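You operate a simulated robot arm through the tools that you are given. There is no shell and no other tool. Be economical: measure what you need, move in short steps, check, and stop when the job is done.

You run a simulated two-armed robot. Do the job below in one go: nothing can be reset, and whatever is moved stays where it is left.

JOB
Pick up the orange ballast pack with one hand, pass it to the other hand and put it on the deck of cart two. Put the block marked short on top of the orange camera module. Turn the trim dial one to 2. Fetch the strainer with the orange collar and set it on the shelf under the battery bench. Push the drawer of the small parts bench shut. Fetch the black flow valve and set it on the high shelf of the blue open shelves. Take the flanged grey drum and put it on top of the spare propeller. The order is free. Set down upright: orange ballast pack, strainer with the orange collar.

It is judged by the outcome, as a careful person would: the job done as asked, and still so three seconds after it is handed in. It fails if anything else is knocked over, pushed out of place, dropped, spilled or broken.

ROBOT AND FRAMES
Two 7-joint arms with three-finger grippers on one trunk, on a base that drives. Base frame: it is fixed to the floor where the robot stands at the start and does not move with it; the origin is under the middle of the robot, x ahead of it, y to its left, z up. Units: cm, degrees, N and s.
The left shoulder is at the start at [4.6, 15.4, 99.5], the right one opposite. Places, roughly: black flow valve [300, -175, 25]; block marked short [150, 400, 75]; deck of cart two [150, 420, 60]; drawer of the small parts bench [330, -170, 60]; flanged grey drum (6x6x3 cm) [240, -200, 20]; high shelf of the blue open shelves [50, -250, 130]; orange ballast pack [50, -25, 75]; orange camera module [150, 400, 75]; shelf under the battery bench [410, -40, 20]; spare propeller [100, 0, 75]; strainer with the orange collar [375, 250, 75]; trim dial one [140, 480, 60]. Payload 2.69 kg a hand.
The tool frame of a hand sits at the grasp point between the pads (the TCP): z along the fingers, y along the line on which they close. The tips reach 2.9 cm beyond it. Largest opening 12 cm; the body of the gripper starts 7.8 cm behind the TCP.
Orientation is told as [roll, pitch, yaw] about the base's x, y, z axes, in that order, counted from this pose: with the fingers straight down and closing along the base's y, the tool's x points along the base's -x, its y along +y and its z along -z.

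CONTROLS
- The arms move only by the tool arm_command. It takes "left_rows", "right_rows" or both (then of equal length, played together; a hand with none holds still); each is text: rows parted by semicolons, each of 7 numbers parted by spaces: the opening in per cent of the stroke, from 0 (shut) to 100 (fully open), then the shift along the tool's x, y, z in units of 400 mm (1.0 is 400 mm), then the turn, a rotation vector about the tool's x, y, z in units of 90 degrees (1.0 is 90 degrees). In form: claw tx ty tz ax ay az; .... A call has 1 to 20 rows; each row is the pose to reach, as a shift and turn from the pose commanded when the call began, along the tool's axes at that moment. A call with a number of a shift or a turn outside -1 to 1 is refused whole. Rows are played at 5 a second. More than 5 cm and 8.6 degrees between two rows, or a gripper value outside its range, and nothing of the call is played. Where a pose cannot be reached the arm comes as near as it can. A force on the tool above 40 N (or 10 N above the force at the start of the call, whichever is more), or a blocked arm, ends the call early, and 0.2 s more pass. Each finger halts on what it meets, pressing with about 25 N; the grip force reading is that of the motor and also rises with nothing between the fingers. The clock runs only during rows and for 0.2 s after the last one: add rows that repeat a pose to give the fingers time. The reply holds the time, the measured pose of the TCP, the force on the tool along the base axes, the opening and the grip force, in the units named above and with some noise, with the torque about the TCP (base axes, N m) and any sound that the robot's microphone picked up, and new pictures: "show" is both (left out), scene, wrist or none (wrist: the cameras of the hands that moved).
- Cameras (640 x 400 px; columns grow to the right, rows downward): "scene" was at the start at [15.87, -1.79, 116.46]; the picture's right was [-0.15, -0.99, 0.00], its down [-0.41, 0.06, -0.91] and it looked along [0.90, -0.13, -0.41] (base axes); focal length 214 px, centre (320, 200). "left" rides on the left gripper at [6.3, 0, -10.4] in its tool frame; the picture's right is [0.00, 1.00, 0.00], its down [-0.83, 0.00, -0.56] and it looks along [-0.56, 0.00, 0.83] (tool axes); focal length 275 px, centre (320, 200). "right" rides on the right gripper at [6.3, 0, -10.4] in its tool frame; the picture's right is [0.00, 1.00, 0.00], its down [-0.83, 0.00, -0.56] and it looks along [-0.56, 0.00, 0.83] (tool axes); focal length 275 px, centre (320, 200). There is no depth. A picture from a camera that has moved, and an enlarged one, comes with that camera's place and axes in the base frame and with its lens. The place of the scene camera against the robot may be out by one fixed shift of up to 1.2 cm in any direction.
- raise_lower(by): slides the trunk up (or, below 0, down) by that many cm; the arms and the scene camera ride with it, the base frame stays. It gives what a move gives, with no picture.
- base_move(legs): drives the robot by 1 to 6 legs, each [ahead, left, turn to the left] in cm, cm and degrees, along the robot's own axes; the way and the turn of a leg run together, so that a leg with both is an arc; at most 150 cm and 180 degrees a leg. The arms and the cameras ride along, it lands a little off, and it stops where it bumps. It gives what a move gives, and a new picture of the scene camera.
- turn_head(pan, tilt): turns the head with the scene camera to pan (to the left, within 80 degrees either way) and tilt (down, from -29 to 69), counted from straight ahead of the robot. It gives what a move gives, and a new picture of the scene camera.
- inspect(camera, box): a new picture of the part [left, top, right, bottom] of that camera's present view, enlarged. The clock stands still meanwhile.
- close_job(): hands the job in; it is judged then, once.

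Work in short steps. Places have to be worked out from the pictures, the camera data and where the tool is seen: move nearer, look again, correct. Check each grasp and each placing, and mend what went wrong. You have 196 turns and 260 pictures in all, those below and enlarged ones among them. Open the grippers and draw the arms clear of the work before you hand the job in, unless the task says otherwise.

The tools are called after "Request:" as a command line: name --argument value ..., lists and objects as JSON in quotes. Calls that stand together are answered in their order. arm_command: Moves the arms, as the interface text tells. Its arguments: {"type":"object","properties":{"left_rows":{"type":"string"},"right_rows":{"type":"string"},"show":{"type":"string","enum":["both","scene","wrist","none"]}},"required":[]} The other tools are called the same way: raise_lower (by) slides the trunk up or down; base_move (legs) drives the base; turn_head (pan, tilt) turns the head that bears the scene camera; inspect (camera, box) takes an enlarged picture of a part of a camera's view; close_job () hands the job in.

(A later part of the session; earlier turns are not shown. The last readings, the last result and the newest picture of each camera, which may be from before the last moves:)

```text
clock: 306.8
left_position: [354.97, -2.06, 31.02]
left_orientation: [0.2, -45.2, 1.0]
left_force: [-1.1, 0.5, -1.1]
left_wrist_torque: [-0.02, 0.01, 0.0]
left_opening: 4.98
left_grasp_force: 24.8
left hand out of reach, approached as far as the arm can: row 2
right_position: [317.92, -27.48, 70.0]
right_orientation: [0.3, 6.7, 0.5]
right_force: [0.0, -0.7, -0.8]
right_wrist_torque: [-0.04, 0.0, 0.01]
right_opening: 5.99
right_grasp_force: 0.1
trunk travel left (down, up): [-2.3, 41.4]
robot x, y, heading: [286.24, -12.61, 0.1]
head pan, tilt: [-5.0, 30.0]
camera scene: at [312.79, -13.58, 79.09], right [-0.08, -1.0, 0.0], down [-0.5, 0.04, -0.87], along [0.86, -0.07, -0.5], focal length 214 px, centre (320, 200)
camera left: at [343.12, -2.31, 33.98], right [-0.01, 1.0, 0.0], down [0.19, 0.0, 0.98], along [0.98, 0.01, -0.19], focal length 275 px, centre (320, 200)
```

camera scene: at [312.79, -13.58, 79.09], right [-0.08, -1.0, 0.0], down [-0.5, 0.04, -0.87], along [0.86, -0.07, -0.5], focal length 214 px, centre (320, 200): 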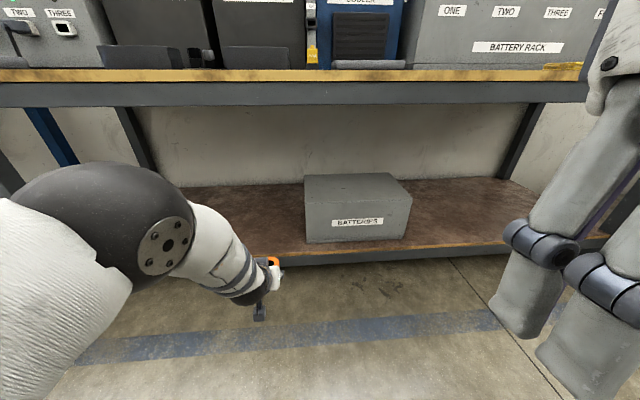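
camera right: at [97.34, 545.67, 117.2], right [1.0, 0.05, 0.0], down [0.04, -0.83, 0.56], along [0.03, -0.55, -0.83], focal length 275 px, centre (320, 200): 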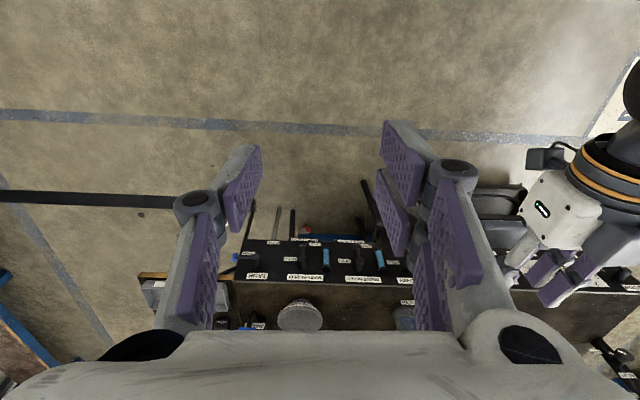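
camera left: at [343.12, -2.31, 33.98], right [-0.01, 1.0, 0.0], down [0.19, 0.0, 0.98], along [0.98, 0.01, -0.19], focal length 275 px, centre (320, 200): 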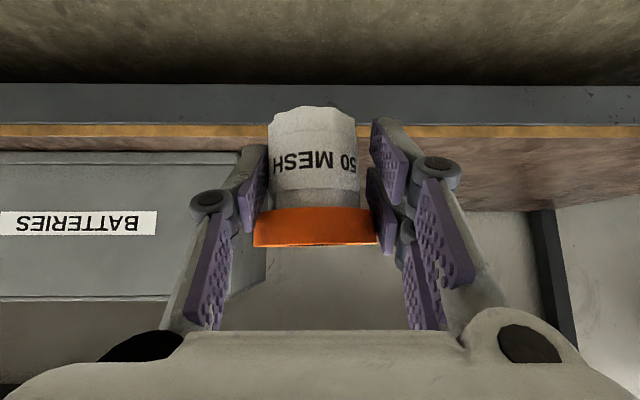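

Hand is at z 31 (bottom ≈27) and shelf top ≈22–23. Drive 27 ahead and 14 left so the strainer is over the shelf, left of the grey box.

Request:
base_move --legs '[[0, 14, 0], [27, 0, 0]]'

Request:
arm_command --left_rows "0 0 0 0 0 0 0" --show "wrist"

```text
clock: 310.0
left_position: [381.58, 12.12, 31.19]
left_orientation: [0.0, -45.3, 1.2]
left_force: [-0.9, -0.8, -0.5]
left_wrist_torque: [-0.02, 0.0, -0.02]
left_opening: 4.99
left_grasp_force: 25.2
right_position: [344.52, -13.27, 70.01]
right_orientation: [0.4, 6.6, 0.6]
right_force: [-0.9, -0.3, 0.3]
right_wrist_torque: [0.03, 0.03, -0.02]
right_opening: 5.98
right_grasp_force: 0.1
trunk travel left (down, up): [-2.3, 41.4]
robot x, y, heading: [312.49, 1.49, 1.0]
head pan, tilt: [-5.0, 30.0]
camera scene: at [339.36, 0.59, 79.09], right [-0.08, -1.0, 0.0], down [-0.5, 0.04, -0.87], along [0.86, -0.07, -0.5], focal length 214 px, centre (320, 200)
```

scene: 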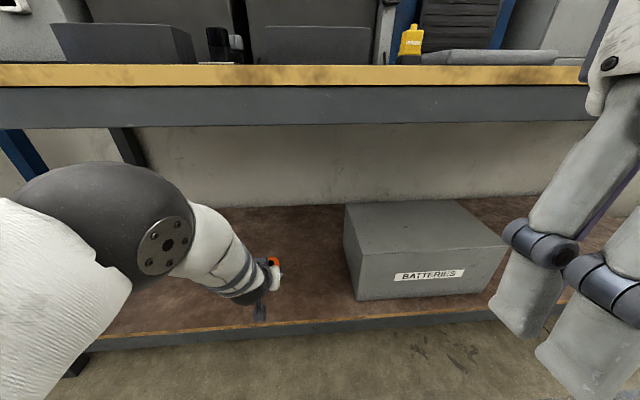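

```text
clock: 310.4
left_position: [381.55, 12.13, 31.18]
left_orientation: [0.1, -45.1, 1.1]
left_force: [0.8, -0.6, -0.2]
left_wrist_torque: [-0.04, 0.02, 0.04]
left_opening: 4.98
left_grasp_force: 25.5
right_position: [344.47, -13.31, 69.91]
right_orientation: [0.3, 6.7, 0.6]
right_force: [0.0, -0.4, 0.3]
right_wrist_torque: [0.03, -0.01, 0.01]
right_opening: 6.01
right_grasp_force: 0.1
trunk travel left (down, up): [-2.3, 41.4]
robot x, y, heading: [312.79, 1.76, 0.6]
head pan, tilt: [-5.0, 30.0]
camera left: at [369.65, 11.91, 34.01], right [-0.02, 1.0, 0.0], down [0.19, 0.0, 0.98], along [0.98, 0.02, -0.19], focal length 275 px, centre (320, 200)
```

left: 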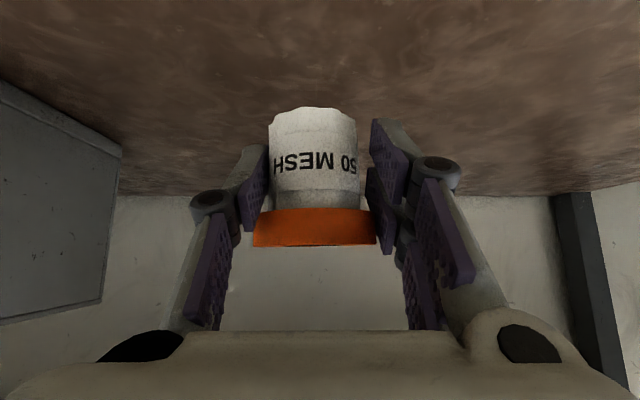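

Over the shelf, ~6 cm inside its edge. Move 3 forward while lowering to z≈28.3.

Request:
arm_command --left_rows "0 -0.02 0 0.05 0 0 0;0 -0.005 0 0.1 0 0 0;0 0.0 0 0.105 0 0 0;0 0 0 0.105 0 0 0" --show "none"

Request:
arm_command --left_rows "0 0.005 0 0.005 0 0 0;0 0.01 0 0.01 0 0 0;0 0.015 0 0.015 0 0 0;0 0.015 0 0.015 0 0 0" --show "wrist"

```text
clock: 311.4
left_position: [384.51, 12.21, 28.1]
left_orientation: [0.0, -45.2, 1.1]
left_force: [-0.1, 0.2, -0.3]
left_wrist_torque: [0.02, -0.01, -0.01]
left_opening: 4.97
left_grasp_force: 25.0
right_position: [344.59, -13.32, 70.04]
right_orientation: [0.4, 6.6, 0.6]
right_force: [-0.1, -1.0, -0.4]
right_wrist_torque: [0.0, -0.05, -0.02]
right_opening: 6.01
right_grasp_force: 0.1
trunk travel left (down, up): [-2.3, 41.4]
robot x, y, heading: [312.13, 1.45, 0.5]
head pan, tilt: [-5.0, 30.0]
```

```text
clock: 312.4
left_position: [384.49, 12.16, 27.37]
left_orientation: [0.0, -45.3, 1.1]
left_force: [0.4, 0.3, 0.0]
left_wrist_torque: [0.0, 0.02, -0.05]
left_opening: 4.99
left_grasp_force: 25.2
right_position: [344.5, -13.31, 69.98]
right_orientation: [0.3, 6.6, 0.7]
right_force: [-0.8, -1.0, 0.2]
right_wrist_torque: [0.01, -0.01, 0.0]
right_opening: 5.99
right_grasp_force: 0.0
trunk travel left (down, up): [-2.3, 41.4]
robot x, y, heading: [312.17, 1.47, 0.6]
head pan, tilt: [-5.0, 30.0]
camera left: at [372.64, 11.98, 30.21], right [-0.02, 1.0, 0.0], down [0.19, 0.0, 0.98], along [0.98, 0.02, -0.19], focal length 275 px, centre (320, 200)
```

left: 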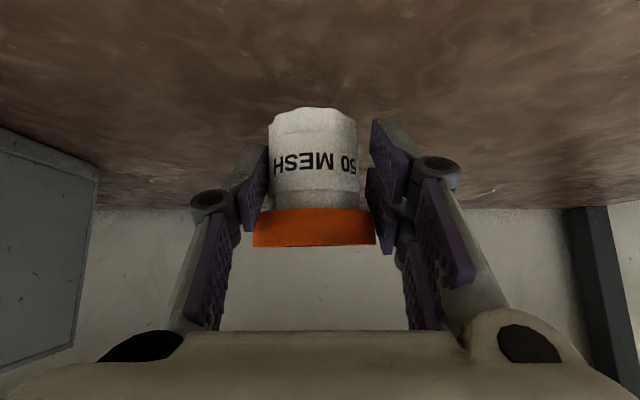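

No contact yet; lower 1.1 cm more.

Request:
arm_command --left_rows "0 0.005 0 0.005 0 0 0;0 0.01 0 0.01 0 0 0;0 0.015 0 0.015 0 0 0;0 0.02 0 0.02 0 0 0" --show "none"

Request:
arm_command --left_rows "0 0.005 0 0.005 0 0 0;0 0.01 0 0.01 0 0 0;0 0.01 0 0.01 0 0 0" --show "wrist"

```text
clock: 313.4
left_position: [384.65, 12.13, 26.15]
left_orientation: [0.0, -45.2, 1.0]
left_force: [0.8, -0.4, 0.1]
left_wrist_torque: [-0.03, -0.02, 0.02]
left_opening: 4.99
left_grasp_force: 24.7
right_position: [344.52, -13.36, 69.91]
right_orientation: [0.3, 6.5, 0.6]
right_force: [0.3, 0.0, 0.1]
right_wrist_torque: [0.04, 0.01, 0.01]
right_opening: 6.0
right_grasp_force: 0.0
trunk travel left (down, up): [-2.3, 41.4]
robot x, y, heading: [312.7, 1.95, 0.6]
head pan, tilt: [-5.0, 30.0]
```

```text
clock: 314.2
left_position: [384.5, 12.13, 25.52]
left_orientation: [0.1, -45.3, 1.1]
left_force: [0.2, -0.3, -0.6]
left_wrist_torque: [-0.01, 0.06, 0.0]
left_opening: 4.98
left_grasp_force: 25.4
right_position: [344.45, -13.41, 70.0]
right_orientation: [0.3, 6.6, 0.7]
right_force: [0.7, 0.1, 0.5]
right_wrist_torque: [-0.03, -0.05, 0.0]
right_opening: 6.0
right_grasp_force: 0.1
trunk travel left (down, up): [-2.3, 41.4]
robot x, y, heading: [312.69, 1.57, 0.7]
head pan, tilt: [-5.0, 30.0]
camera left: at [372.66, 11.96, 28.49], right [-0.02, 1.0, 0.0], down [0.19, 0.0, 0.98], along [0.98, 0.02, -0.19], focal length 275 px, centre (320, 200)
```

left: 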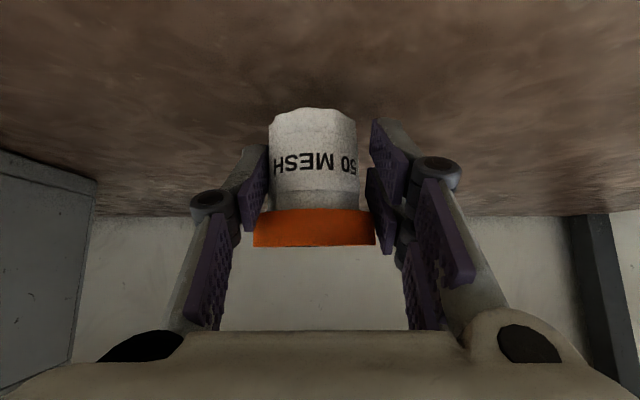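

Continue lowering with the force guard.

Request:
arm_command --left_rows "0 0.006 0 0.006 0 0 0;0 0.012 0 0.012 0 0 0;0 0.018 0 0.018 0 0 0;0 0.024 0 0.024 0 0 0;0 0.03 0 0.03 0 0 0" --show "wrist"

```text
clock: 315.4
left_position: [384.49, 12.15, 23.86]
left_orientation: [0.0, -45.1, 1.2]
left_force: [-0.1, 0.3, -0.2]
left_wrist_torque: [0.02, -0.01, -0.01]
left_opening: 4.95
left_grasp_force: 24.9
right_position: [344.5, -13.28, 69.96]
right_orientation: [0.3, 6.6, 0.5]
right_force: [0.2, -0.1, 0.1]
right_wrist_torque: [-0.01, 0.0, -0.03]
right_opening: 5.99
right_grasp_force: 0.0
trunk travel left (down, up): [-2.3, 41.4]
robot x, y, heading: [312.45, 1.69, 0.8]
head pan, tilt: [-5.0, 30.0]
camera left: at [372.62, 11.97, 26.9], right [-0.02, 1.0, 0.0], down [0.19, 0.0, 0.98], along [0.98, 0.02, -0.19], focal length 275 px, centre (320, 200)
```

left: 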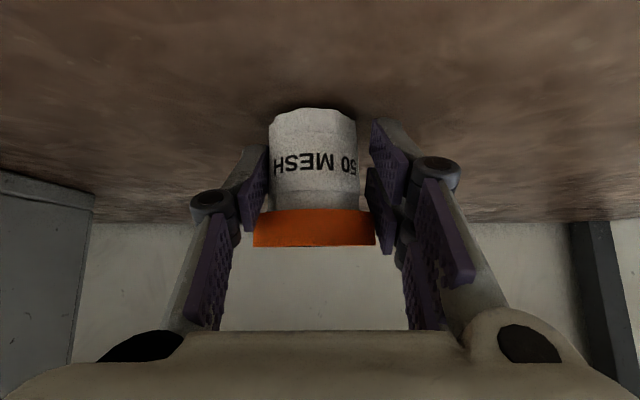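

Shadow is closing up; lower more.

Request:
arm_command --left_rows "0 0.006 0 0.006 0 0 0;0 0.012 0 0.012 0 0 0;0 0.018 0 0.018 0 0 0;0 0.024 0 0.024 0 0 0;0 0.024 0 0.024 0 0 0" --show "wrist"

```text
clock: 316.4
left_position: [384.95, 12.38, 23.48]
left_orientation: [0.3, -46.2, 1.0]
left_force: [-2.8, 2.6, 11.1]
left_wrist_torque: [0.42, 0.04, 0.05]
left_opening: 5.09
left_grasp_force: 25.1
right_position: [344.4, -13.33, 69.97]
right_orientation: [0.2, 6.6, 0.7]
right_force: [0.3, 0.3, -0.4]
right_wrist_torque: [-0.01, -0.02, -0.03]
right_opening: 6.0
right_grasp_force: 0.0
trunk travel left (down, up): [-2.3, 41.4]
robot x, y, heading: [312.64, 1.43, 0.9]
head pan, tilt: [-5.0, 30.0]
stopped in row 4 (left hand): the force on the tool passed its limit at 44 N (the readings are from after the stop); the commanded pose is now the measured one
camera left: at [373.11, 12.17, 26.1], right [-0.02, 1.0, 0.01], down [0.17, 0.0, 0.98], along [0.98, 0.02, -0.17], focal length 275 px, centre (320, 200)
```

left: 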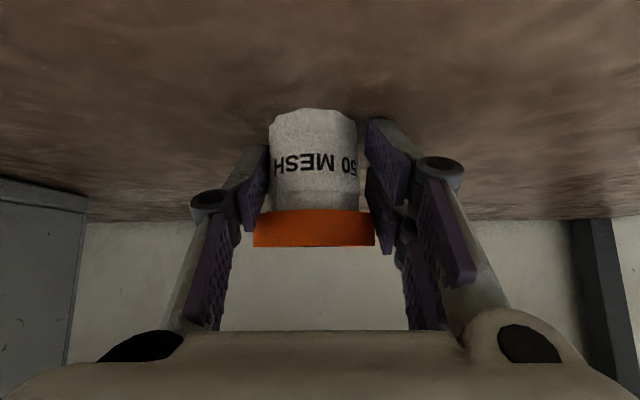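

Contact found (44 N stop). Look from the scene camera before releasing.

Request:
turn_head --pan 10 --tilt 40

Request:
inspect --camera "left" --box '[230, 80, 410, 260]'

```text
clock: 317.2
left_position: [384.96, 12.39, 23.38]
left_orientation: [0.3, -46.2, 0.9]
left_force: [4.3, 2.8, 18.4]
left_wrist_torque: [0.64, -0.28, -0.15]
left_opening: 5.04
left_grasp_force: 24.7
right_position: [344.32, -13.32, 70.15]
right_orientation: [0.4, 6.4, 0.7]
right_force: [0.3, 0.0, 0.2]
right_wrist_torque: [0.06, 0.0, 0.01]
right_opening: 6.0
right_grasp_force: 0.1
trunk travel left (down, up): [-2.3, 41.4]
robot x, y, heading: [312.34, 1.59, 0.5]
head pan, tilt: [10.0, 40.0]
camera scene: at [338.58, 2.85, 77.6], right [0.18, -0.98, 0.0], down [-0.63, -0.12, -0.77], along [0.75, 0.14, -0.64], focal length 214 px, centre (320, 200)
```

scene: 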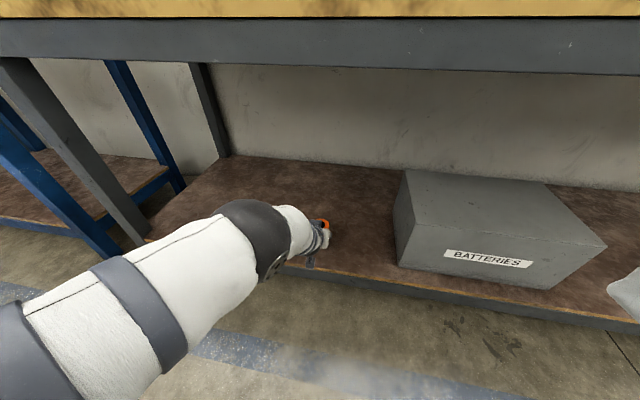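

```text
2.22 times, centred on (320, 170) of left
camera zoom: at [373.09, 12.12, 26.11], right [-0.02, 1.0, 0.01], down [0.17, 0.0, 0.98], along [0.98, 0.02, -0.17], focal length 612 px, centre (320, 267)
```

zoom: 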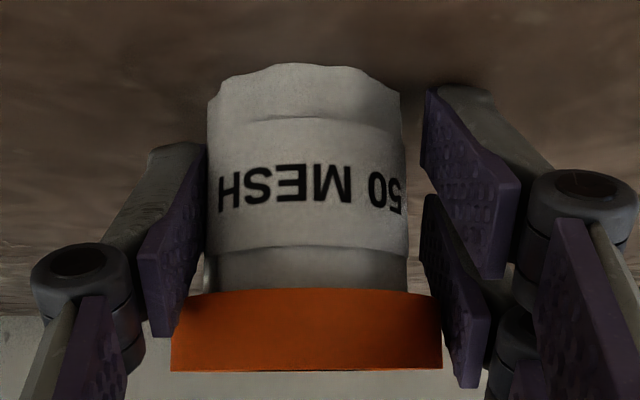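

Strainer bottom is ≤0.4 cm above the shelf. Open the gripper gently and back out along the finger direction.

Request:
arm_command --left_rows "46 0 0 0 0 0 0;52 0 0 0 0 0 0;58 0 0 0 0 0 0;62 0 0 0 0 0 0;62 0 0 -0.01 0 0 0;62 0 0 -0.06 0 0 0;62 0 0 -0.13 0 0 0;62 0 0 -0.13 0 0 0" --show "wrist"

```text
clock: 319.0
left_position: [380.93, 12.19, 26.86]
left_orientation: [0.2, -45.8, 0.9]
left_force: [-0.6, -0.4, 1.2]
left_wrist_torque: [0.02, 0.0, 0.02]
left_opening: 7.43
left_grasp_force: 0.0
right_position: [344.5, -13.23, 70.08]
right_orientation: [0.4, 6.6, 0.7]
right_force: [-0.2, 1.4, 0.7]
right_wrist_torque: [0.02, 0.01, 0.01]
right_opening: 6.02
right_grasp_force: 0.1
trunk travel left (down, up): [-2.3, 41.4]
robot x, y, heading: [312.47, 1.81, 0.4]
head pan, tilt: [10.0, 40.0]
camera left: at [369.04, 11.93, 29.56], right [-0.02, 1.0, 0.01], down [0.18, 0.0, 0.98], along [0.98, 0.02, -0.18], focal length 275 px, centre (320, 200)
```

left: 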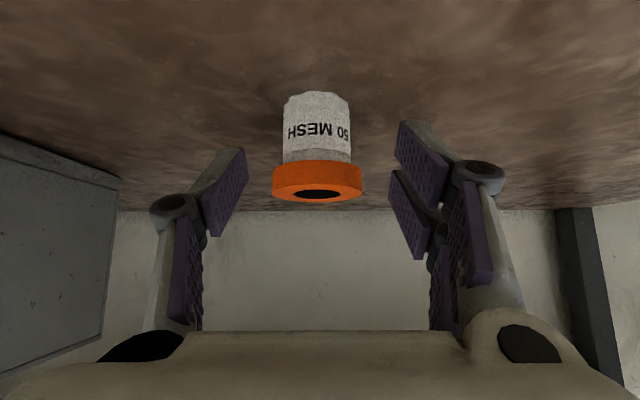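

Strainer stands upright on the shelf. Back out 30, raise the trunk, and look right for the next items.

Request:
base_move --legs '[[-30, 0, 0]]'

Request:
raise_lower --by 34

Request:
turn_head --pan -60 --tilt 25

```text
clock: 321.0
left_position: [351.26, 11.72, 26.75]
left_orientation: [0.3, -45.9, 0.8]
left_force: [0.3, 0.5, 0.3]
left_wrist_torque: [0.01, -0.01, -0.02]
left_opening: 7.44
left_grasp_force: 0.0
right_position: [314.87, -13.73, 70.01]
right_orientation: [0.3, 6.6, 0.7]
right_force: [-0.1, -0.2, -0.2]
right_wrist_torque: [0.02, -0.01, 0.01]
right_opening: 6.0
right_grasp_force: 0.1
trunk travel left (down, up): [-2.3, 41.4]
robot x, y, heading: [282.82, 1.62, 0.7]
head pan, tilt: [10.0, 40.0]
camera scene: at [309.05, 2.52, 77.55], right [0.18, -0.98, 0.0], down [-0.63, -0.12, -0.77], along [0.75, 0.14, -0.64], focal length 214 px, centre (320, 200)
```

scene: 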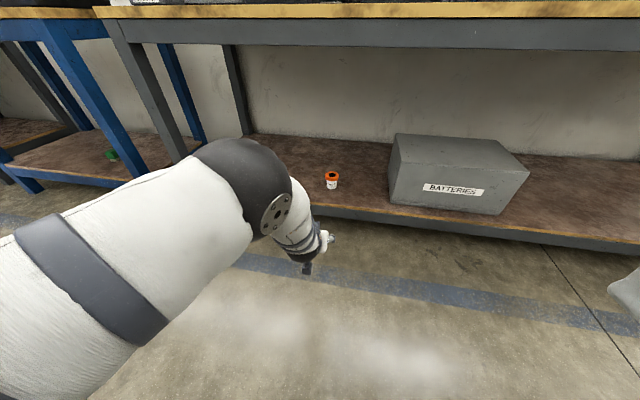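

```text
clock: 324.4
left_position: [352.92, 11.85, 65.49]
left_orientation: [0.0, -49.7, 0.9]
left_force: [0.2, 0.1, -0.5]
left_wrist_torque: [0.02, -0.02, -0.01]
left_opening: 7.43
left_grasp_force: 0.0
right_position: [314.92, -13.69, 103.95]
right_orientation: [0.4, 6.7, 0.6]
right_force: [0.1, 0.4, 0.5]
right_wrist_torque: [0.0, 0.0, -0.02]
right_opening: 6.0
right_grasp_force: 0.1
trunk travel left (down, up): [-36.3, 7.4]
robot x, y, heading: [282.93, 1.32, 0.4]
head pan, tilt: [10.0, 40.0]
```

```text
clock: 325.8
left_position: [353.02, 11.81, 65.52]
left_orientation: [0.1, -49.9, 0.9]
left_force: [0.1, 0.8, 0.5]
left_wrist_torque: [0.01, -0.01, -0.05]
left_opening: 7.44
left_grasp_force: 0.1
right_position: [314.88, -13.61, 103.93]
right_orientation: [0.3, 6.6, 0.7]
right_force: [-0.6, 0.3, 0.0]
right_wrist_torque: [0.0, 0.0, 0.03]
right_opening: 6.01
right_grasp_force: 0.1
trunk travel left (down, up): [-36.3, 7.4]
robot x, y, heading: [282.73, 1.47, 0.7]
head pan, tilt: [-60.0, 25.0]
camera scene: at [294.34, -7.06, 116.2], right [-0.86, -0.51, 0.0], down [-0.21, 0.36, -0.91], along [0.46, -0.78, -0.42], focal length 214 px, centre (320, 200)
```

scene: 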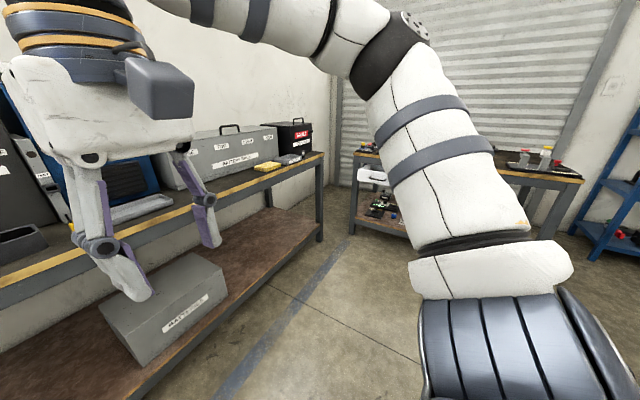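

The small-parts bench is on the −y wall. Turn to face it and look straight.

Request:
base_move --legs '[[0, 0, -90], [20, 25, 0]]'

Request:
turn_head --pan 0 --tilt 25

```text
clock: 332.2
left_position: [314.61, -89.8, 65.47]
left_orientation: [-0.1, -49.7, -91.6]
left_force: [-0.2, 1.1, -0.8]
left_wrist_torque: [-0.02, -0.04, -0.01]
left_opening: 7.44
left_grasp_force: 0.0
right_position: [290.96, -50.7, 103.91]
right_orientation: [0.3, 6.5, -92.0]
right_force: [0.7, 0.1, -1.4]
right_wrist_torque: [0.0, 0.0, -0.03]
right_opening: 5.98
right_grasp_force: 0.0
trunk travel left (down, up): [-36.3, 7.4]
robot x, y, heading: [307.39, -19.41, -92.0]
head pan, tilt: [-60.0, 25.0]
camera scene: at [298.6, -31.11, 116.2], right [-0.47, 0.88, 0.0], down [0.37, 0.2, -0.91], along [-0.8, -0.43, -0.42], focal length 214 px, centre (320, 200)
```

scene: 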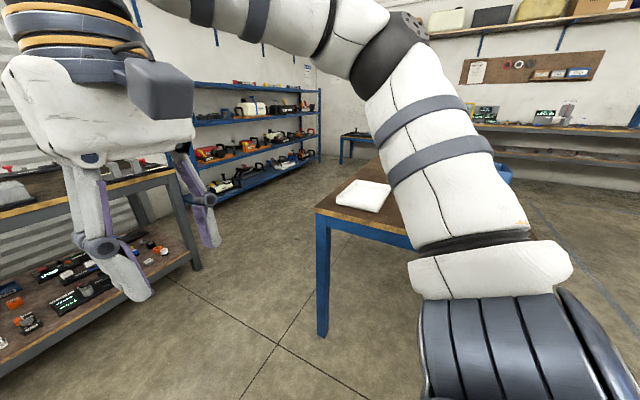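

```text
clock: 333.5
left_position: [314.73, -89.92, 65.49]
left_orientation: [0.1, -49.9, -91.6]
left_force: [-0.6, -0.6, 0.6]
left_wrist_torque: [-0.03, -0.01, 0.01]
left_opening: 7.45
left_grasp_force: 0.1
right_position: [290.87, -50.52, 103.87]
right_orientation: [0.4, 6.5, -92.1]
right_force: [0.6, -0.7, 0.1]
right_wrist_torque: [-0.03, 0.04, 0.02]
right_opening: 5.99
right_grasp_force: 0.1
trunk travel left (down, up): [-36.3, 7.4]
robot x, y, heading: [306.96, -19.56, -91.9]
head pan, tilt: [0.0, 25.0]
camera scene: at [306.39, -35.97, 116.2], right [-1.0, 0.04, 0.0], down [0.01, 0.42, -0.91], along [-0.03, -0.91, -0.42], focal length 214 px, centre (320, 200)
```

scene: 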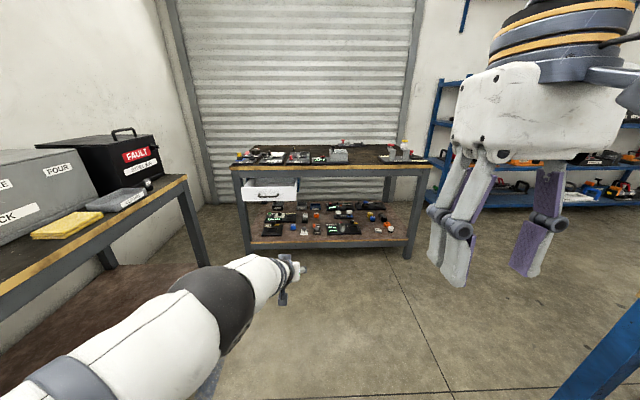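

Zoom on the small-parts bench.

Request:
inspect --camera "scene" --box '[225, 135, 345, 245]'

Request:
inspect --camera "scene" --box '[320, 135, 440, 245]'

```text
3.64 times, centred on (285, 190) of scene
camera zoom: at [306.39, -35.97, 116.2], right [-1.0, 0.04, 0.0], down [0.01, 0.42, -0.91], along [-0.03, -0.91, -0.42], focal length 780 px, centre (447, 236)
```

zoom: 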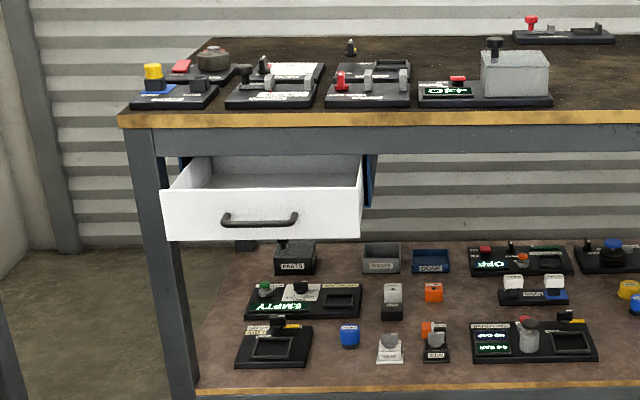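

```text
3.64 times, centred on (380, 190) of scene
camera zoom: at [306.39, -35.97, 116.2], right [-1.0, 0.04, 0.0], down [0.01, 0.42, -0.91], along [-0.03, -0.91, -0.42], focal length 780 px, centre (102, 236)
```

zoom: 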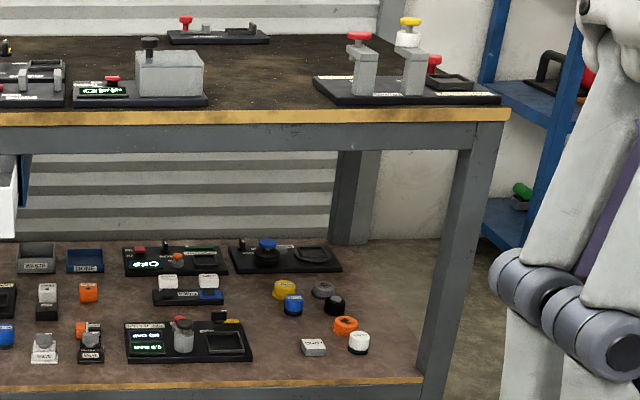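

Drawer front is ≈[334,−159, z 59–68] and must go in ~17 cm. I'll make a closed fist with the left hand pointing forward at z≈65.8, and push by driving.

Request:
arm_command --left_rows "0 0 0 0 0 -0.08 0;0 0 0 0 0 -0.16 0;0 0 0 0 0 -0.24 0;0 0 0 0 0 -0.32 0;0 0 0 0 0 -0.36 0;0 0 0 0 0 -0.36 0" --show "none"

Request:
base_move --legs '[[0, 20, 2], [45, 0, 0]]'

```text
clock: 334.9
left_position: [314.59, -89.75, 65.49]
left_orientation: [0.3, -82.4, -91.9]
left_force: [-0.5, 1.2, -0.2]
left_wrist_torque: [0.0, -0.01, 0.01]
left_opening: 0.0
left_grasp_force: 25.1
right_position: [290.98, -50.69, 103.9]
right_orientation: [0.4, 6.6, -92.0]
right_force: [-0.5, -0.4, -0.6]
right_wrist_torque: [-0.03, 0.02, -0.03]
right_opening: 6.04
right_grasp_force: 0.1
trunk travel left (down, up): [-36.3, 7.4]
robot x, y, heading: [307.17, -19.35, -91.8]
head pan, tilt: [0.0, 25.0]
```

```text
clock: 339.3
left_position: [336.71, -133.85, 65.53]
left_orientation: [0.2, -82.2, -90.0]
left_force: [0.0, -0.7, -0.8]
left_wrist_torque: [-0.01, -0.02, -0.02]
left_opening: 0.0
left_grasp_force: 24.9
right_position: [311.59, -95.63, 103.94]
right_orientation: [0.4, 6.5, -89.9]
right_force: [-0.4, 0.5, 1.0]
right_wrist_torque: [0.01, 0.02, 0.0]
right_opening: 6.01
right_grasp_force: 0.1
trunk travel left (down, up): [-36.3, 7.4]
robot x, y, heading: [327.0, -63.4, -89.9]
head pan, tilt: [0.0, 25.0]
camera scene: at [326.57, -80.36, 116.2], right [-1.0, 0.0, 0.0], down [0.0, 0.42, -0.91], along [0.0, -0.91, -0.42], focal length 214 px, centre (320, 200)
```

scene: 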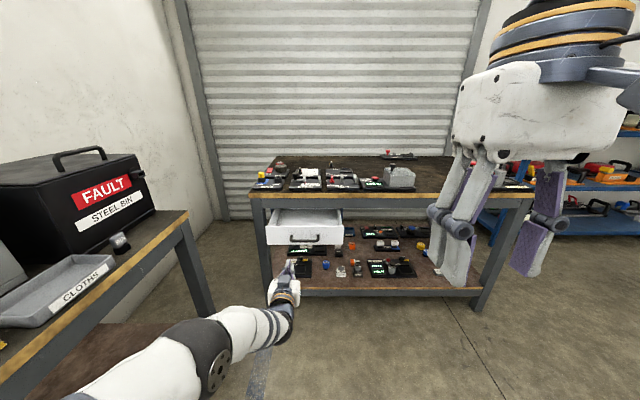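

Aligned. Drive ahead 36 to push the drawer.

Request:
base_move --legs '[[36, -2, 0]]'

```text
clock: 341.2
left_position: [334.97, -161.55, 65.39]
left_orientation: [-0.1, -82.6, -89.4]
left_force: [1.7, 19.7, 10.2]
left_wrist_torque: [-0.14, 0.03, -0.05]
left_opening: 0.0
left_grasp_force: 28.1
right_position: [309.89, -123.66, 104.01]
right_orientation: [0.3, 6.6, -90.3]
right_force: [0.1, -0.8, -0.3]
right_wrist_torque: [0.0, -0.01, 0.01]
right_opening: 5.99
right_grasp_force: 0.1
trunk travel left (down, up): [-36.3, 7.4]
robot x, y, heading: [325.59, -92.06, -90.1]
head pan, tilt: [0.0, 25.0]
stopped in leg 1: the force on the tool passed its limit at 255 N (the readings are from after the stop); the commanded pose is now the measured one
camera scene: at [324.96, -108.36, 116.24], right [-1.0, 0.0, 0.0], down [0.0, 0.42, -0.91], along [0.0, -0.91, -0.42], focal length 214 px, centre (320, 200)
```

scene: 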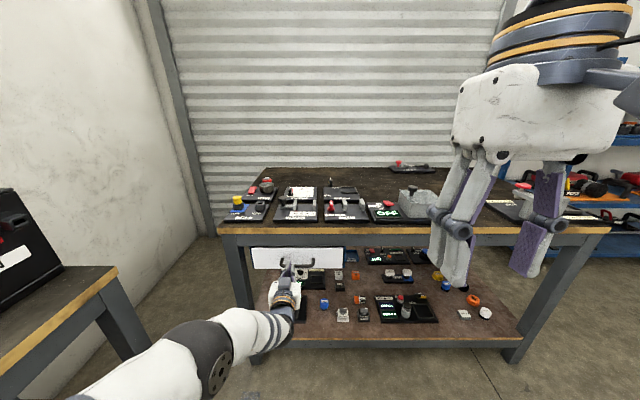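

Zoom to see whether the drawer is fully shut.

Request:
inspect --camera "scene" --box '[215, 210, 375, 320]'

```text
3.64 times, centred on (295, 265) of scene
camera zoom: at [324.96, -108.36, 116.24], right [-1.0, 0.0, 0.0], down [0.0, 0.42, -0.91], along [0.0, -0.91, -0.42], focal length 780 px, centre (411, -36)
```

zoom: 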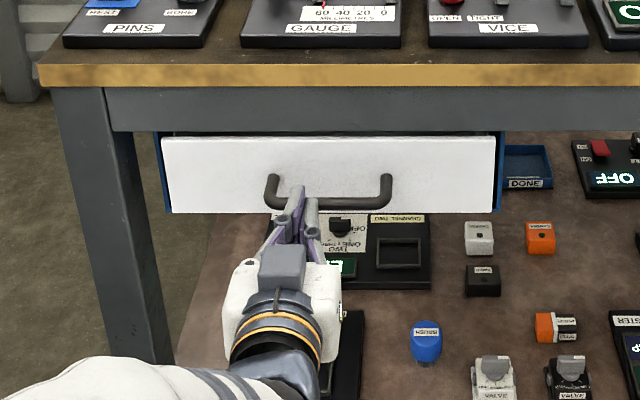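

Looks nearly flush. Back off 14 cm, lower the trunk, and check from a lower angle (also viewing the shelf items).

Request:
base_move --legs '[[-14, 0, 0]]'

Request:
raise_lower --by -25

Request:
turn_head --pan 0 --tilt 25

Request:
inspect --camera "scene" --box '[215, 90, 375, 200]'

```text
clock: 342.6
left_position: [334.69, -147.95, 65.26]
left_orientation: [-0.1, -82.7, -89.5]
left_force: [0.0, 1.0, 0.8]
left_wrist_torque: [0.04, 0.01, -0.01]
left_opening: 0.0
left_grasp_force: 28.3
right_position: [309.85, -109.88, 103.95]
right_orientation: [0.3, 6.7, -90.4]
right_force: [0.1, -0.2, 0.4]
right_wrist_torque: [-0.01, 0.0, -0.02]
right_opening: 6.01
right_grasp_force: 0.1
trunk travel left (down, up): [-36.3, 7.4]
robot x, y, heading: [325.21, -78.01, -90.3]
head pan, tilt: [0.0, 25.0]
camera scene: at [324.95, -94.72, 116.22], right [-1.0, 0.0, 0.0], down [0.0, 0.42, -0.91], along [0.0, -0.91, -0.42], focal length 214 px, centre (320, 200)
```

scene: 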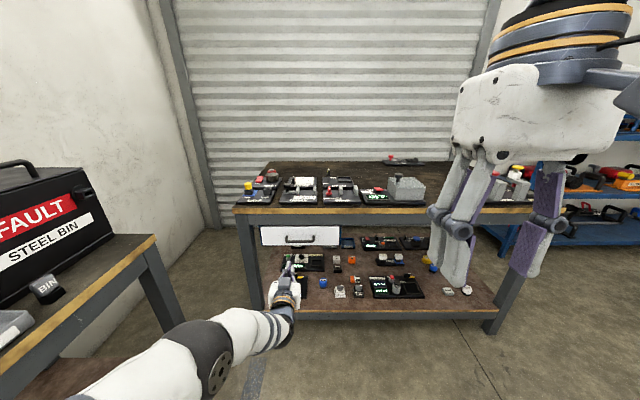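

```text
clock: 345.1
left_position: [334.72, -147.97, 40.17]
left_orientation: [0.0, -82.5, -89.5]
left_force: [0.1, -0.1, 1.0]
left_wrist_torque: [0.0, -0.01, -0.03]
left_opening: 0.02
left_grasp_force: 28.6
right_position: [310.15, -109.93, 78.91]
right_orientation: [0.4, 6.6, -90.5]
right_force: [-0.3, -0.6, -1.3]
right_wrist_torque: [-0.01, -0.02, -0.02]
right_opening: 5.99
right_grasp_force: 0.0
trunk travel left (down, up): [-11.3, 32.4]
robot x, y, heading: [325.1, -78.13, -90.3]
head pan, tilt: [0.0, 25.0]
```

```text
clock: 345.7
left_position: [334.72, -147.93, 40.13]
left_orientation: [0.1, -82.6, -89.6]
left_force: [-0.1, 0.6, 0.3]
left_wrist_torque: [-0.02, 0.02, 0.02]
left_opening: 0.0
left_grasp_force: 28.5
right_position: [309.91, -109.91, 78.92]
right_orientation: [0.3, 6.8, -90.4]
right_force: [0.4, 0.7, 0.5]
right_wrist_torque: [0.0, 0.04, 0.0]
right_opening: 6.02
right_grasp_force: 0.1
trunk travel left (down, up): [-11.3, 32.4]
robot x, y, heading: [324.95, -77.86, -90.2]
head pan, tilt: [0.0, 25.0]
camera scene: at [324.92, -102.74, 89.47], right [-1.0, 0.0, 0.0], down [0.0, 0.42, -0.91], along [0.0, -0.91, -0.42], focal length 214 px, centre (320, 200)
```

scene: 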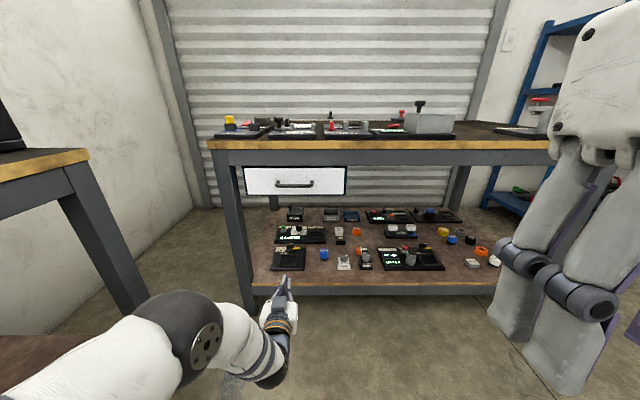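

```text
3.64 times, centred on (295, 145) of scene
camera zoom: at [324.92, -102.74, 89.47], right [-1.0, 0.0, 0.0], down [0.0, 0.42, -0.91], along [0.0, -0.91, -0.42], focal length 780 px, centre (411, 400)
```

zoom: 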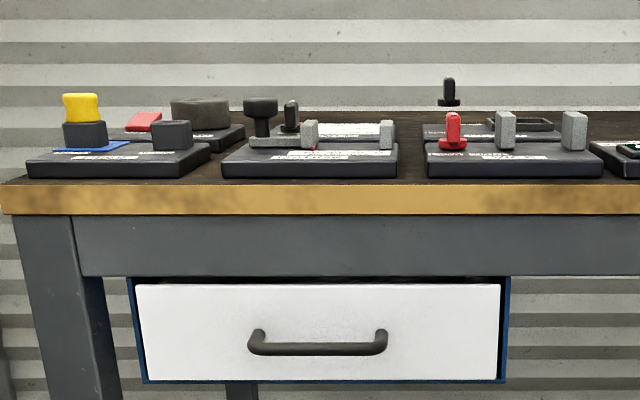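

The drawer sits fully inside its casing: shut. Now inspect the shelf items.

Request:
inspect --camera "scene" --box '[260, 195, 390, 285]'

Request:
inspect --camera "scene" --box '[380, 195, 510, 285]'

```text
4.44 times, centred on (325, 240) of scene
camera zoom: at [324.92, -102.74, 89.47], right [-1.0, 0.0, 0.0], down [0.0, 0.42, -0.91], along [0.0, -0.91, -0.42], focal length 953 px, centre (298, 22)
```

zoom: 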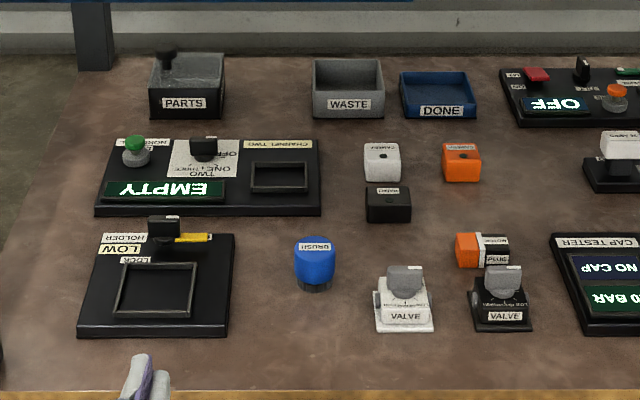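

```text
4.44 times, centred on (445, 240) of scene
camera zoom: at [324.92, -102.74, 89.47], right [-1.0, 0.0, 0.0], down [0.0, 0.42, -0.91], along [0.0, -0.91, -0.42], focal length 953 px, centre (-236, 22)
```

zoom: 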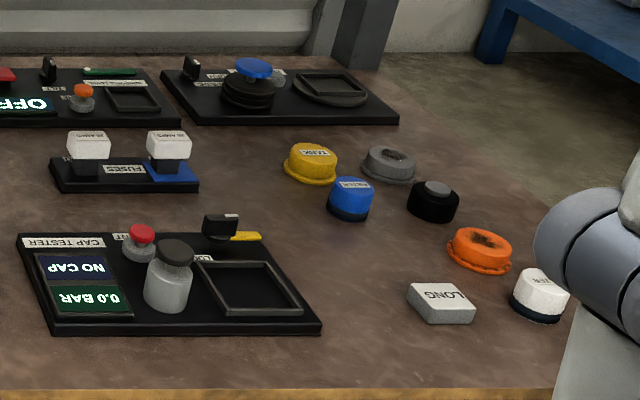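

Black VALVE is at ≈[304.4,−181], and the flanged grey drum at ≈[246,−203] further right/back. Pick the valve with the left hand: shift base right 30, lower 8, pitch the hand to −50° and look.

Request:
base_move --legs '[[0, -29, 0]]'

Request:
raise_lower --by -8

Request:
arm_command --left_rows "30 0 0 0 0 0.08 0;63 0 0 0 0 0.16 0;63 0 0 0 0 0.24 0;63 0 0 0 0 0.32 0;63 0 0 0 0 0.36 0;63 0 0 0 0 0.36 0" --show "wrist"

```text
clock: 348.6
left_position: [305.11, -147.84, 40.24]
left_orientation: [0.0, -82.4, -89.8]
left_force: [0.5, -0.2, 0.1]
left_wrist_torque: [0.01, -0.03, -0.01]
left_opening: 0.0
left_grasp_force: 28.8
right_position: [280.48, -109.73, 78.8]
right_orientation: [0.3, 6.8, -90.4]
right_force: [0.0, 0.0, 0.2]
right_wrist_torque: [-0.03, -0.03, 0.0]
right_opening: 6.02
right_grasp_force: 0.0
trunk travel left (down, up): [-11.3, 32.4]
robot x, y, heading: [295.74, -77.65, -90.3]
head pan, tilt: [0.0, 25.0]
camera scene: at [295.43, -102.56, 89.47], right [-1.0, 0.01, 0.0], down [0.0, 0.42, -0.91], along [-0.01, -0.91, -0.42], focal length 214 px, centre (320, 200)
```

scene: 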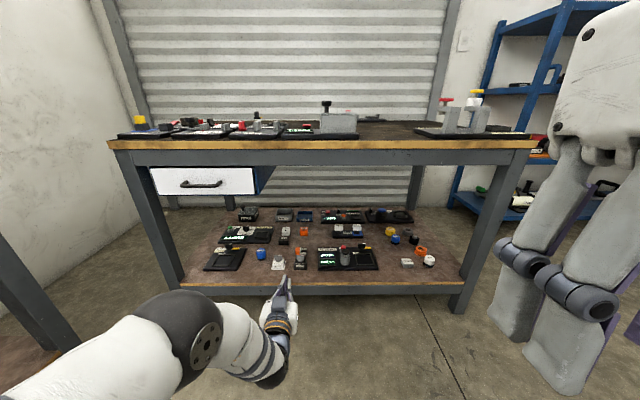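

```text
clock: 349.8
left_position: [305.06, -147.71, 32.24]
left_orientation: [0.0, -82.6, -89.7]
left_force: [-0.4, 0.9, 0.0]
left_wrist_torque: [-0.01, 0.07, -0.01]
left_opening: 0.01
left_grasp_force: 28.3
right_position: [280.43, -109.77, 70.89]
right_orientation: [0.3, 6.7, -90.5]
right_force: [0.1, -0.1, 0.0]
right_wrist_torque: [0.0, 0.02, 0.0]
right_opening: 6.03
right_grasp_force: 0.0
trunk travel left (down, up): [-3.3, 40.4]
robot x, y, heading: [295.81, -77.78, -90.5]
head pan, tilt: [0.0, 25.0]
```

```text
clock: 351.2
left_position: [305.1, -147.77, 32.24]
left_orientation: [0.0, -50.1, -89.8]
left_force: [0.0, -0.2, -0.7]
left_wrist_torque: [0.02, -0.02, 0.01]
left_opening: 7.55
left_grasp_force: 0.1
right_position: [280.46, -109.78, 70.9]
right_orientation: [0.4, 6.7, -90.5]
right_force: [0.5, -1.2, -0.7]
right_wrist_torque: [-0.01, 0.01, 0.02]
right_opening: 6.03
right_grasp_force: 0.1
trunk travel left (down, up): [-3.3, 40.4]
robot x, y, heading: [295.95, -77.78, -90.7]
head pan, tilt: [0.0, 25.0]
camera left: at [305.1, -135.75, 34.03], right [1.0, 0.0, 0.0], down [0.0, -0.11, 0.99], along [0.0, -0.99, -0.11], focal length 275 px, centre (320, 200)
```

left: 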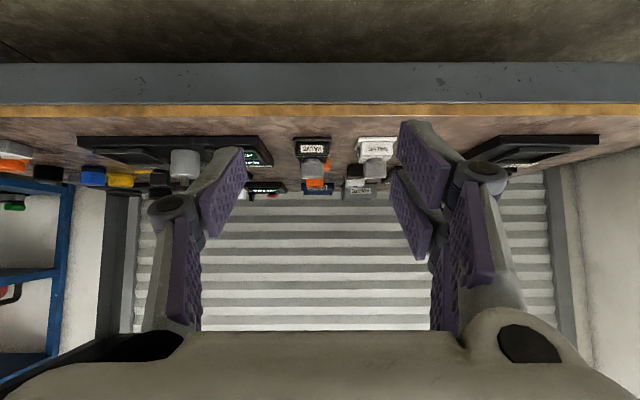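

Valve ≈[303.9, −178.8], shelf z≈20. Drive ahead 27 and right 1.2, hand still above it.

Request:
base_move --legs '[[27, -1.0, 0]]'

Request:
arm_command --left_rows "63 0 0 0 0 0 0" --show "wrist"

```text
clock: 353.1
left_position: [303.78, -174.28, 32.16]
left_orientation: [0.0, -50.1, -89.9]
left_force: [0.6, 0.2, -0.5]
left_wrist_torque: [0.0, 0.03, -0.02]
left_opening: 7.58
left_grasp_force: 0.1
right_position: [279.07, -136.08, 70.79]
right_orientation: [0.4, 6.8, -90.7]
right_force: [-0.2, 0.3, -0.7]
right_wrist_torque: [0.02, 0.01, -0.01]
right_opening: 6.03
right_grasp_force: 0.2
trunk travel left (down, up): [-3.3, 40.4]
robot x, y, heading: [294.32, -104.24, -90.5]
head pan, tilt: [0.0, 25.0]
camera scene: at [294.11, -131.91, 80.71], right [-1.0, 0.01, 0.0], down [0.0, 0.42, -0.91], along [-0.01, -0.91, -0.42], focal length 214 px, centre (320, 200)
```

scene: 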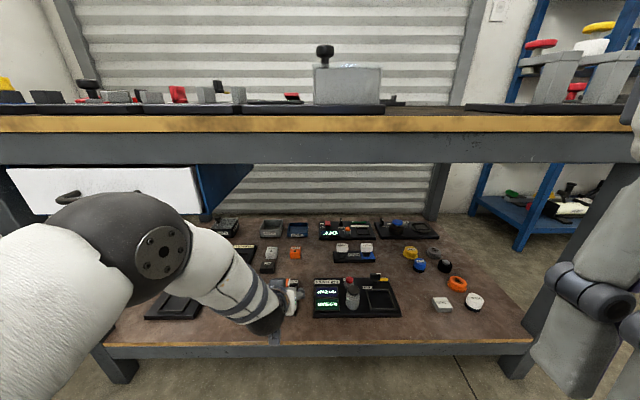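

```text
clock: 353.4
left_position: [303.7, -174.21, 32.13]
left_orientation: [0.0, -50.0, -90.0]
left_force: [0.8, -0.9, -0.4]
left_wrist_torque: [-0.02, 0.0, 0.04]
left_opening: 7.58
left_grasp_force: 0.1
right_position: [279.11, -136.08, 70.77]
right_orientation: [0.4, 6.8, -90.8]
right_force: [1.1, 0.2, -0.6]
right_wrist_torque: [0.0, 0.0, 0.01]
right_opening: 6.02
right_grasp_force: 0.0
trunk travel left (down, up): [-3.3, 40.4]
robot x, y, heading: [294.49, -104.28, -90.7]
head pan, tilt: [0.0, 25.0]
camera left: at [303.74, -162.25, 34.01], right [1.0, 0.0, 0.0], down [0.0, -0.11, 0.99], along [0.0, -0.99, -0.11], focal length 275 px, centre (320, 200)
```

left: 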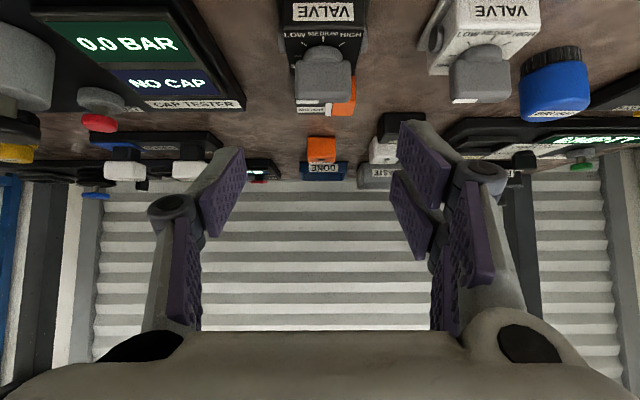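

Valve ≈4.6 cm wide, centred; reduce opening to 6.4 cm and descend to the grasp.

Request:
arm_command --left_rows "53 0.03 0.003 0.05 0 0 0;53 0.06 0.006 0.1 0 0 0;53 0.09 0.0075 0.15 0 0 0;53 0.1245 0.0075 0.2 0 0 0;53 0.1245 0.0075 0.2 0 0 0" --show "wrist"

```text
clock: 354.6
left_position: [304.17, -177.42, 23.31]
left_orientation: [0.1, -50.4, -89.9]
left_force: [1.0, 3.1, 11.2]
left_wrist_torque: [0.01, -0.44, 0.11]
left_opening: 6.68
left_grasp_force: 2.3
right_position: [279.14, -136.05, 70.85]
right_orientation: [0.5, 6.7, -90.7]
right_force: [0.4, 0.0, -0.3]
right_wrist_torque: [-0.03, -0.03, -0.01]
right_opening: 5.99
right_grasp_force: 0.0
trunk travel left (down, up): [-3.3, 40.4]
robot x, y, heading: [294.81, -103.99, -90.3]
head pan, tilt: [0.0, 25.0]
camera left: at [304.09, -165.35, 25.1], right [1.0, 0.0, 0.0], down [0.0, -0.1, 0.99], along [0.0, -0.99, -0.1], focal length 275 px, centre (320, 200)
```

left: 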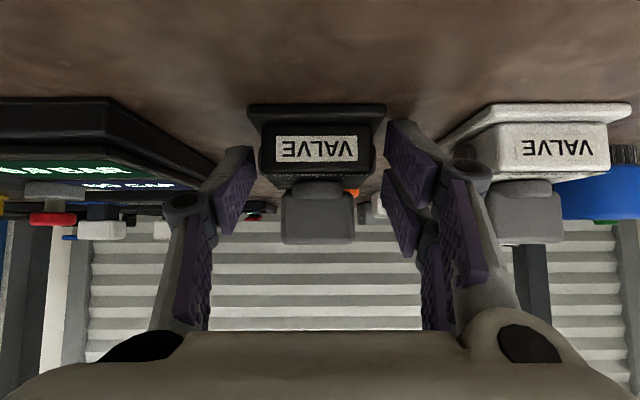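

Fingertips touch the shelf; raise 0.9 cm to clear the valve's flange and close.

Request:
arm_command --left_rows "53 -0.017 0 -0.0145 0 0 0;53 -0.017 0 -0.0145 0 0 0;20 -0.017 0 -0.0145 0 0 0;0 -0.017 0 -0.0145 0 0 0;0 -0.017 0 -0.0145 0 0 0" --show "wrist"

```text
clock: 355.9
left_position: [303.95, -177.34, 24.02]
left_orientation: [0.0, -50.3, -89.9]
left_force: [-2.5, 0.3, 5.2]
left_wrist_torque: [0.04, -0.12, -0.01]
left_opening: 4.76
left_grasp_force: 25.4
right_position: [279.07, -136.1, 70.95]
right_orientation: [0.5, 6.7, -90.7]
right_force: [-0.6, 0.5, -0.1]
right_wrist_torque: [-0.01, 0.01, 0.02]
right_opening: 5.99
right_grasp_force: 0.1
trunk travel left (down, up): [-3.3, 40.4]
robot x, y, heading: [294.4, -104.36, -90.7]
head pan, tilt: [0.0, 25.0]
camera left: at [304.0, -165.32, 25.94], right [1.0, 0.0, 0.0], down [0.0, -0.1, 0.99], along [0.0, -0.99, -0.1], focal length 275 px, centre (320, 200)
```

left: 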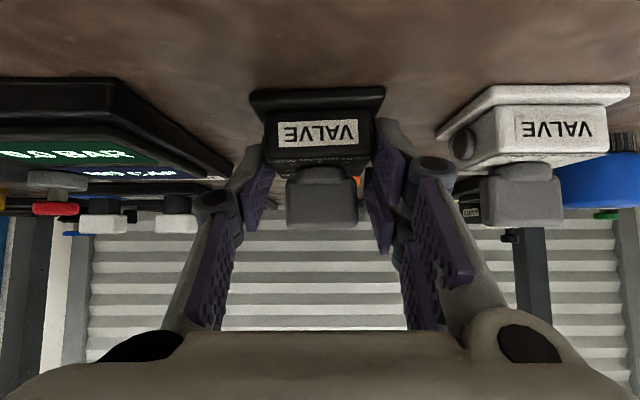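

Body gripped (4.8 cm). Lift 6 cm, then back the base out.

Request:
arm_command --left_rows "0 -0.02 0 -0.017 0 0 0;0 -0.06 0 -0.05 0 0 0;0 -0.115 0 -0.096 0 0 0;0 -0.115 0 -0.096 0 0 0" --show "wrist"

Request:
base_move --legs '[[-30, 0, 0]]'

```text
clock: 356.9
left_position: [303.99, -177.03, 30.0]
left_orientation: [0.0, -50.1, -89.9]
left_force: [0.0, -0.4, -1.6]
left_wrist_torque: [0.02, 0.01, 0.02]
left_opening: 4.72
left_grasp_force: 24.7
right_position: [279.06, -136.18, 70.81]
right_orientation: [0.5, 6.8, -90.7]
right_force: [0.4, 0.7, -0.8]
right_wrist_torque: [0.01, 0.01, 0.01]
right_opening: 6.01
right_grasp_force: 0.1
trunk travel left (down, up): [-3.3, 40.4]
robot x, y, heading: [295.0, -104.66, -90.6]
head pan, tilt: [0.0, 25.0]
camera left: at [304.01, -165.05, 31.82], right [1.0, 0.0, 0.0], down [0.0, -0.11, 0.99], along [0.0, -0.99, -0.11], focal length 275 px, centre (320, 200)
```

left: 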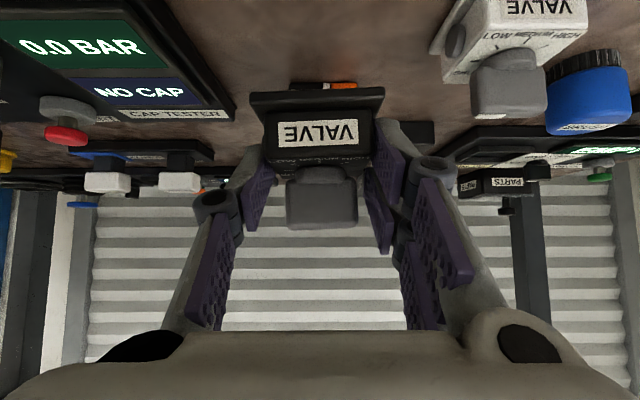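

```text
clock: 358.9
left_position: [304.71, -147.12, 29.88]
left_orientation: [0.0, -50.0, -89.5]
left_force: [-0.5, -0.7, -1.8]
left_wrist_torque: [0.04, 0.03, -0.01]
left_opening: 4.74
left_grasp_force: 24.9
right_position: [279.59, -106.21, 70.84]
right_orientation: [0.4, 6.8, -90.3]
right_force: [0.7, -0.9, 0.1]
right_wrist_torque: [0.03, 0.04, -0.01]
right_opening: 6.0
right_grasp_force: 0.1
trunk travel left (down, up): [-3.3, 40.4]
robot x, y, heading: [294.8, -74.23, -90.2]
head pan, tilt: [0.0, 25.0]
camera scene: at [294.49, -101.88, 80.71], right [-1.0, 0.0, 0.0], down [0.0, 0.42, -0.91], along [0.0, -0.91, -0.42], focal length 214 px, centre (320, 200)
```

scene: 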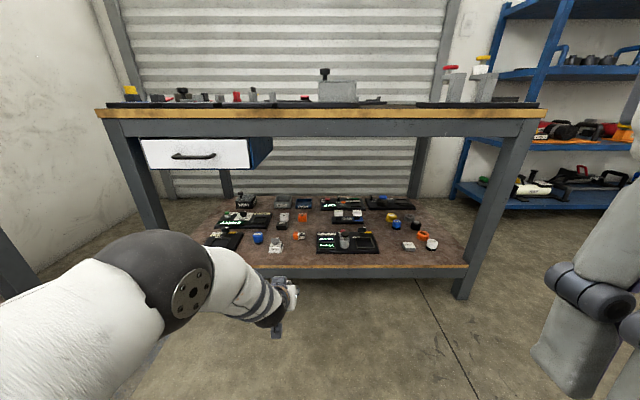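

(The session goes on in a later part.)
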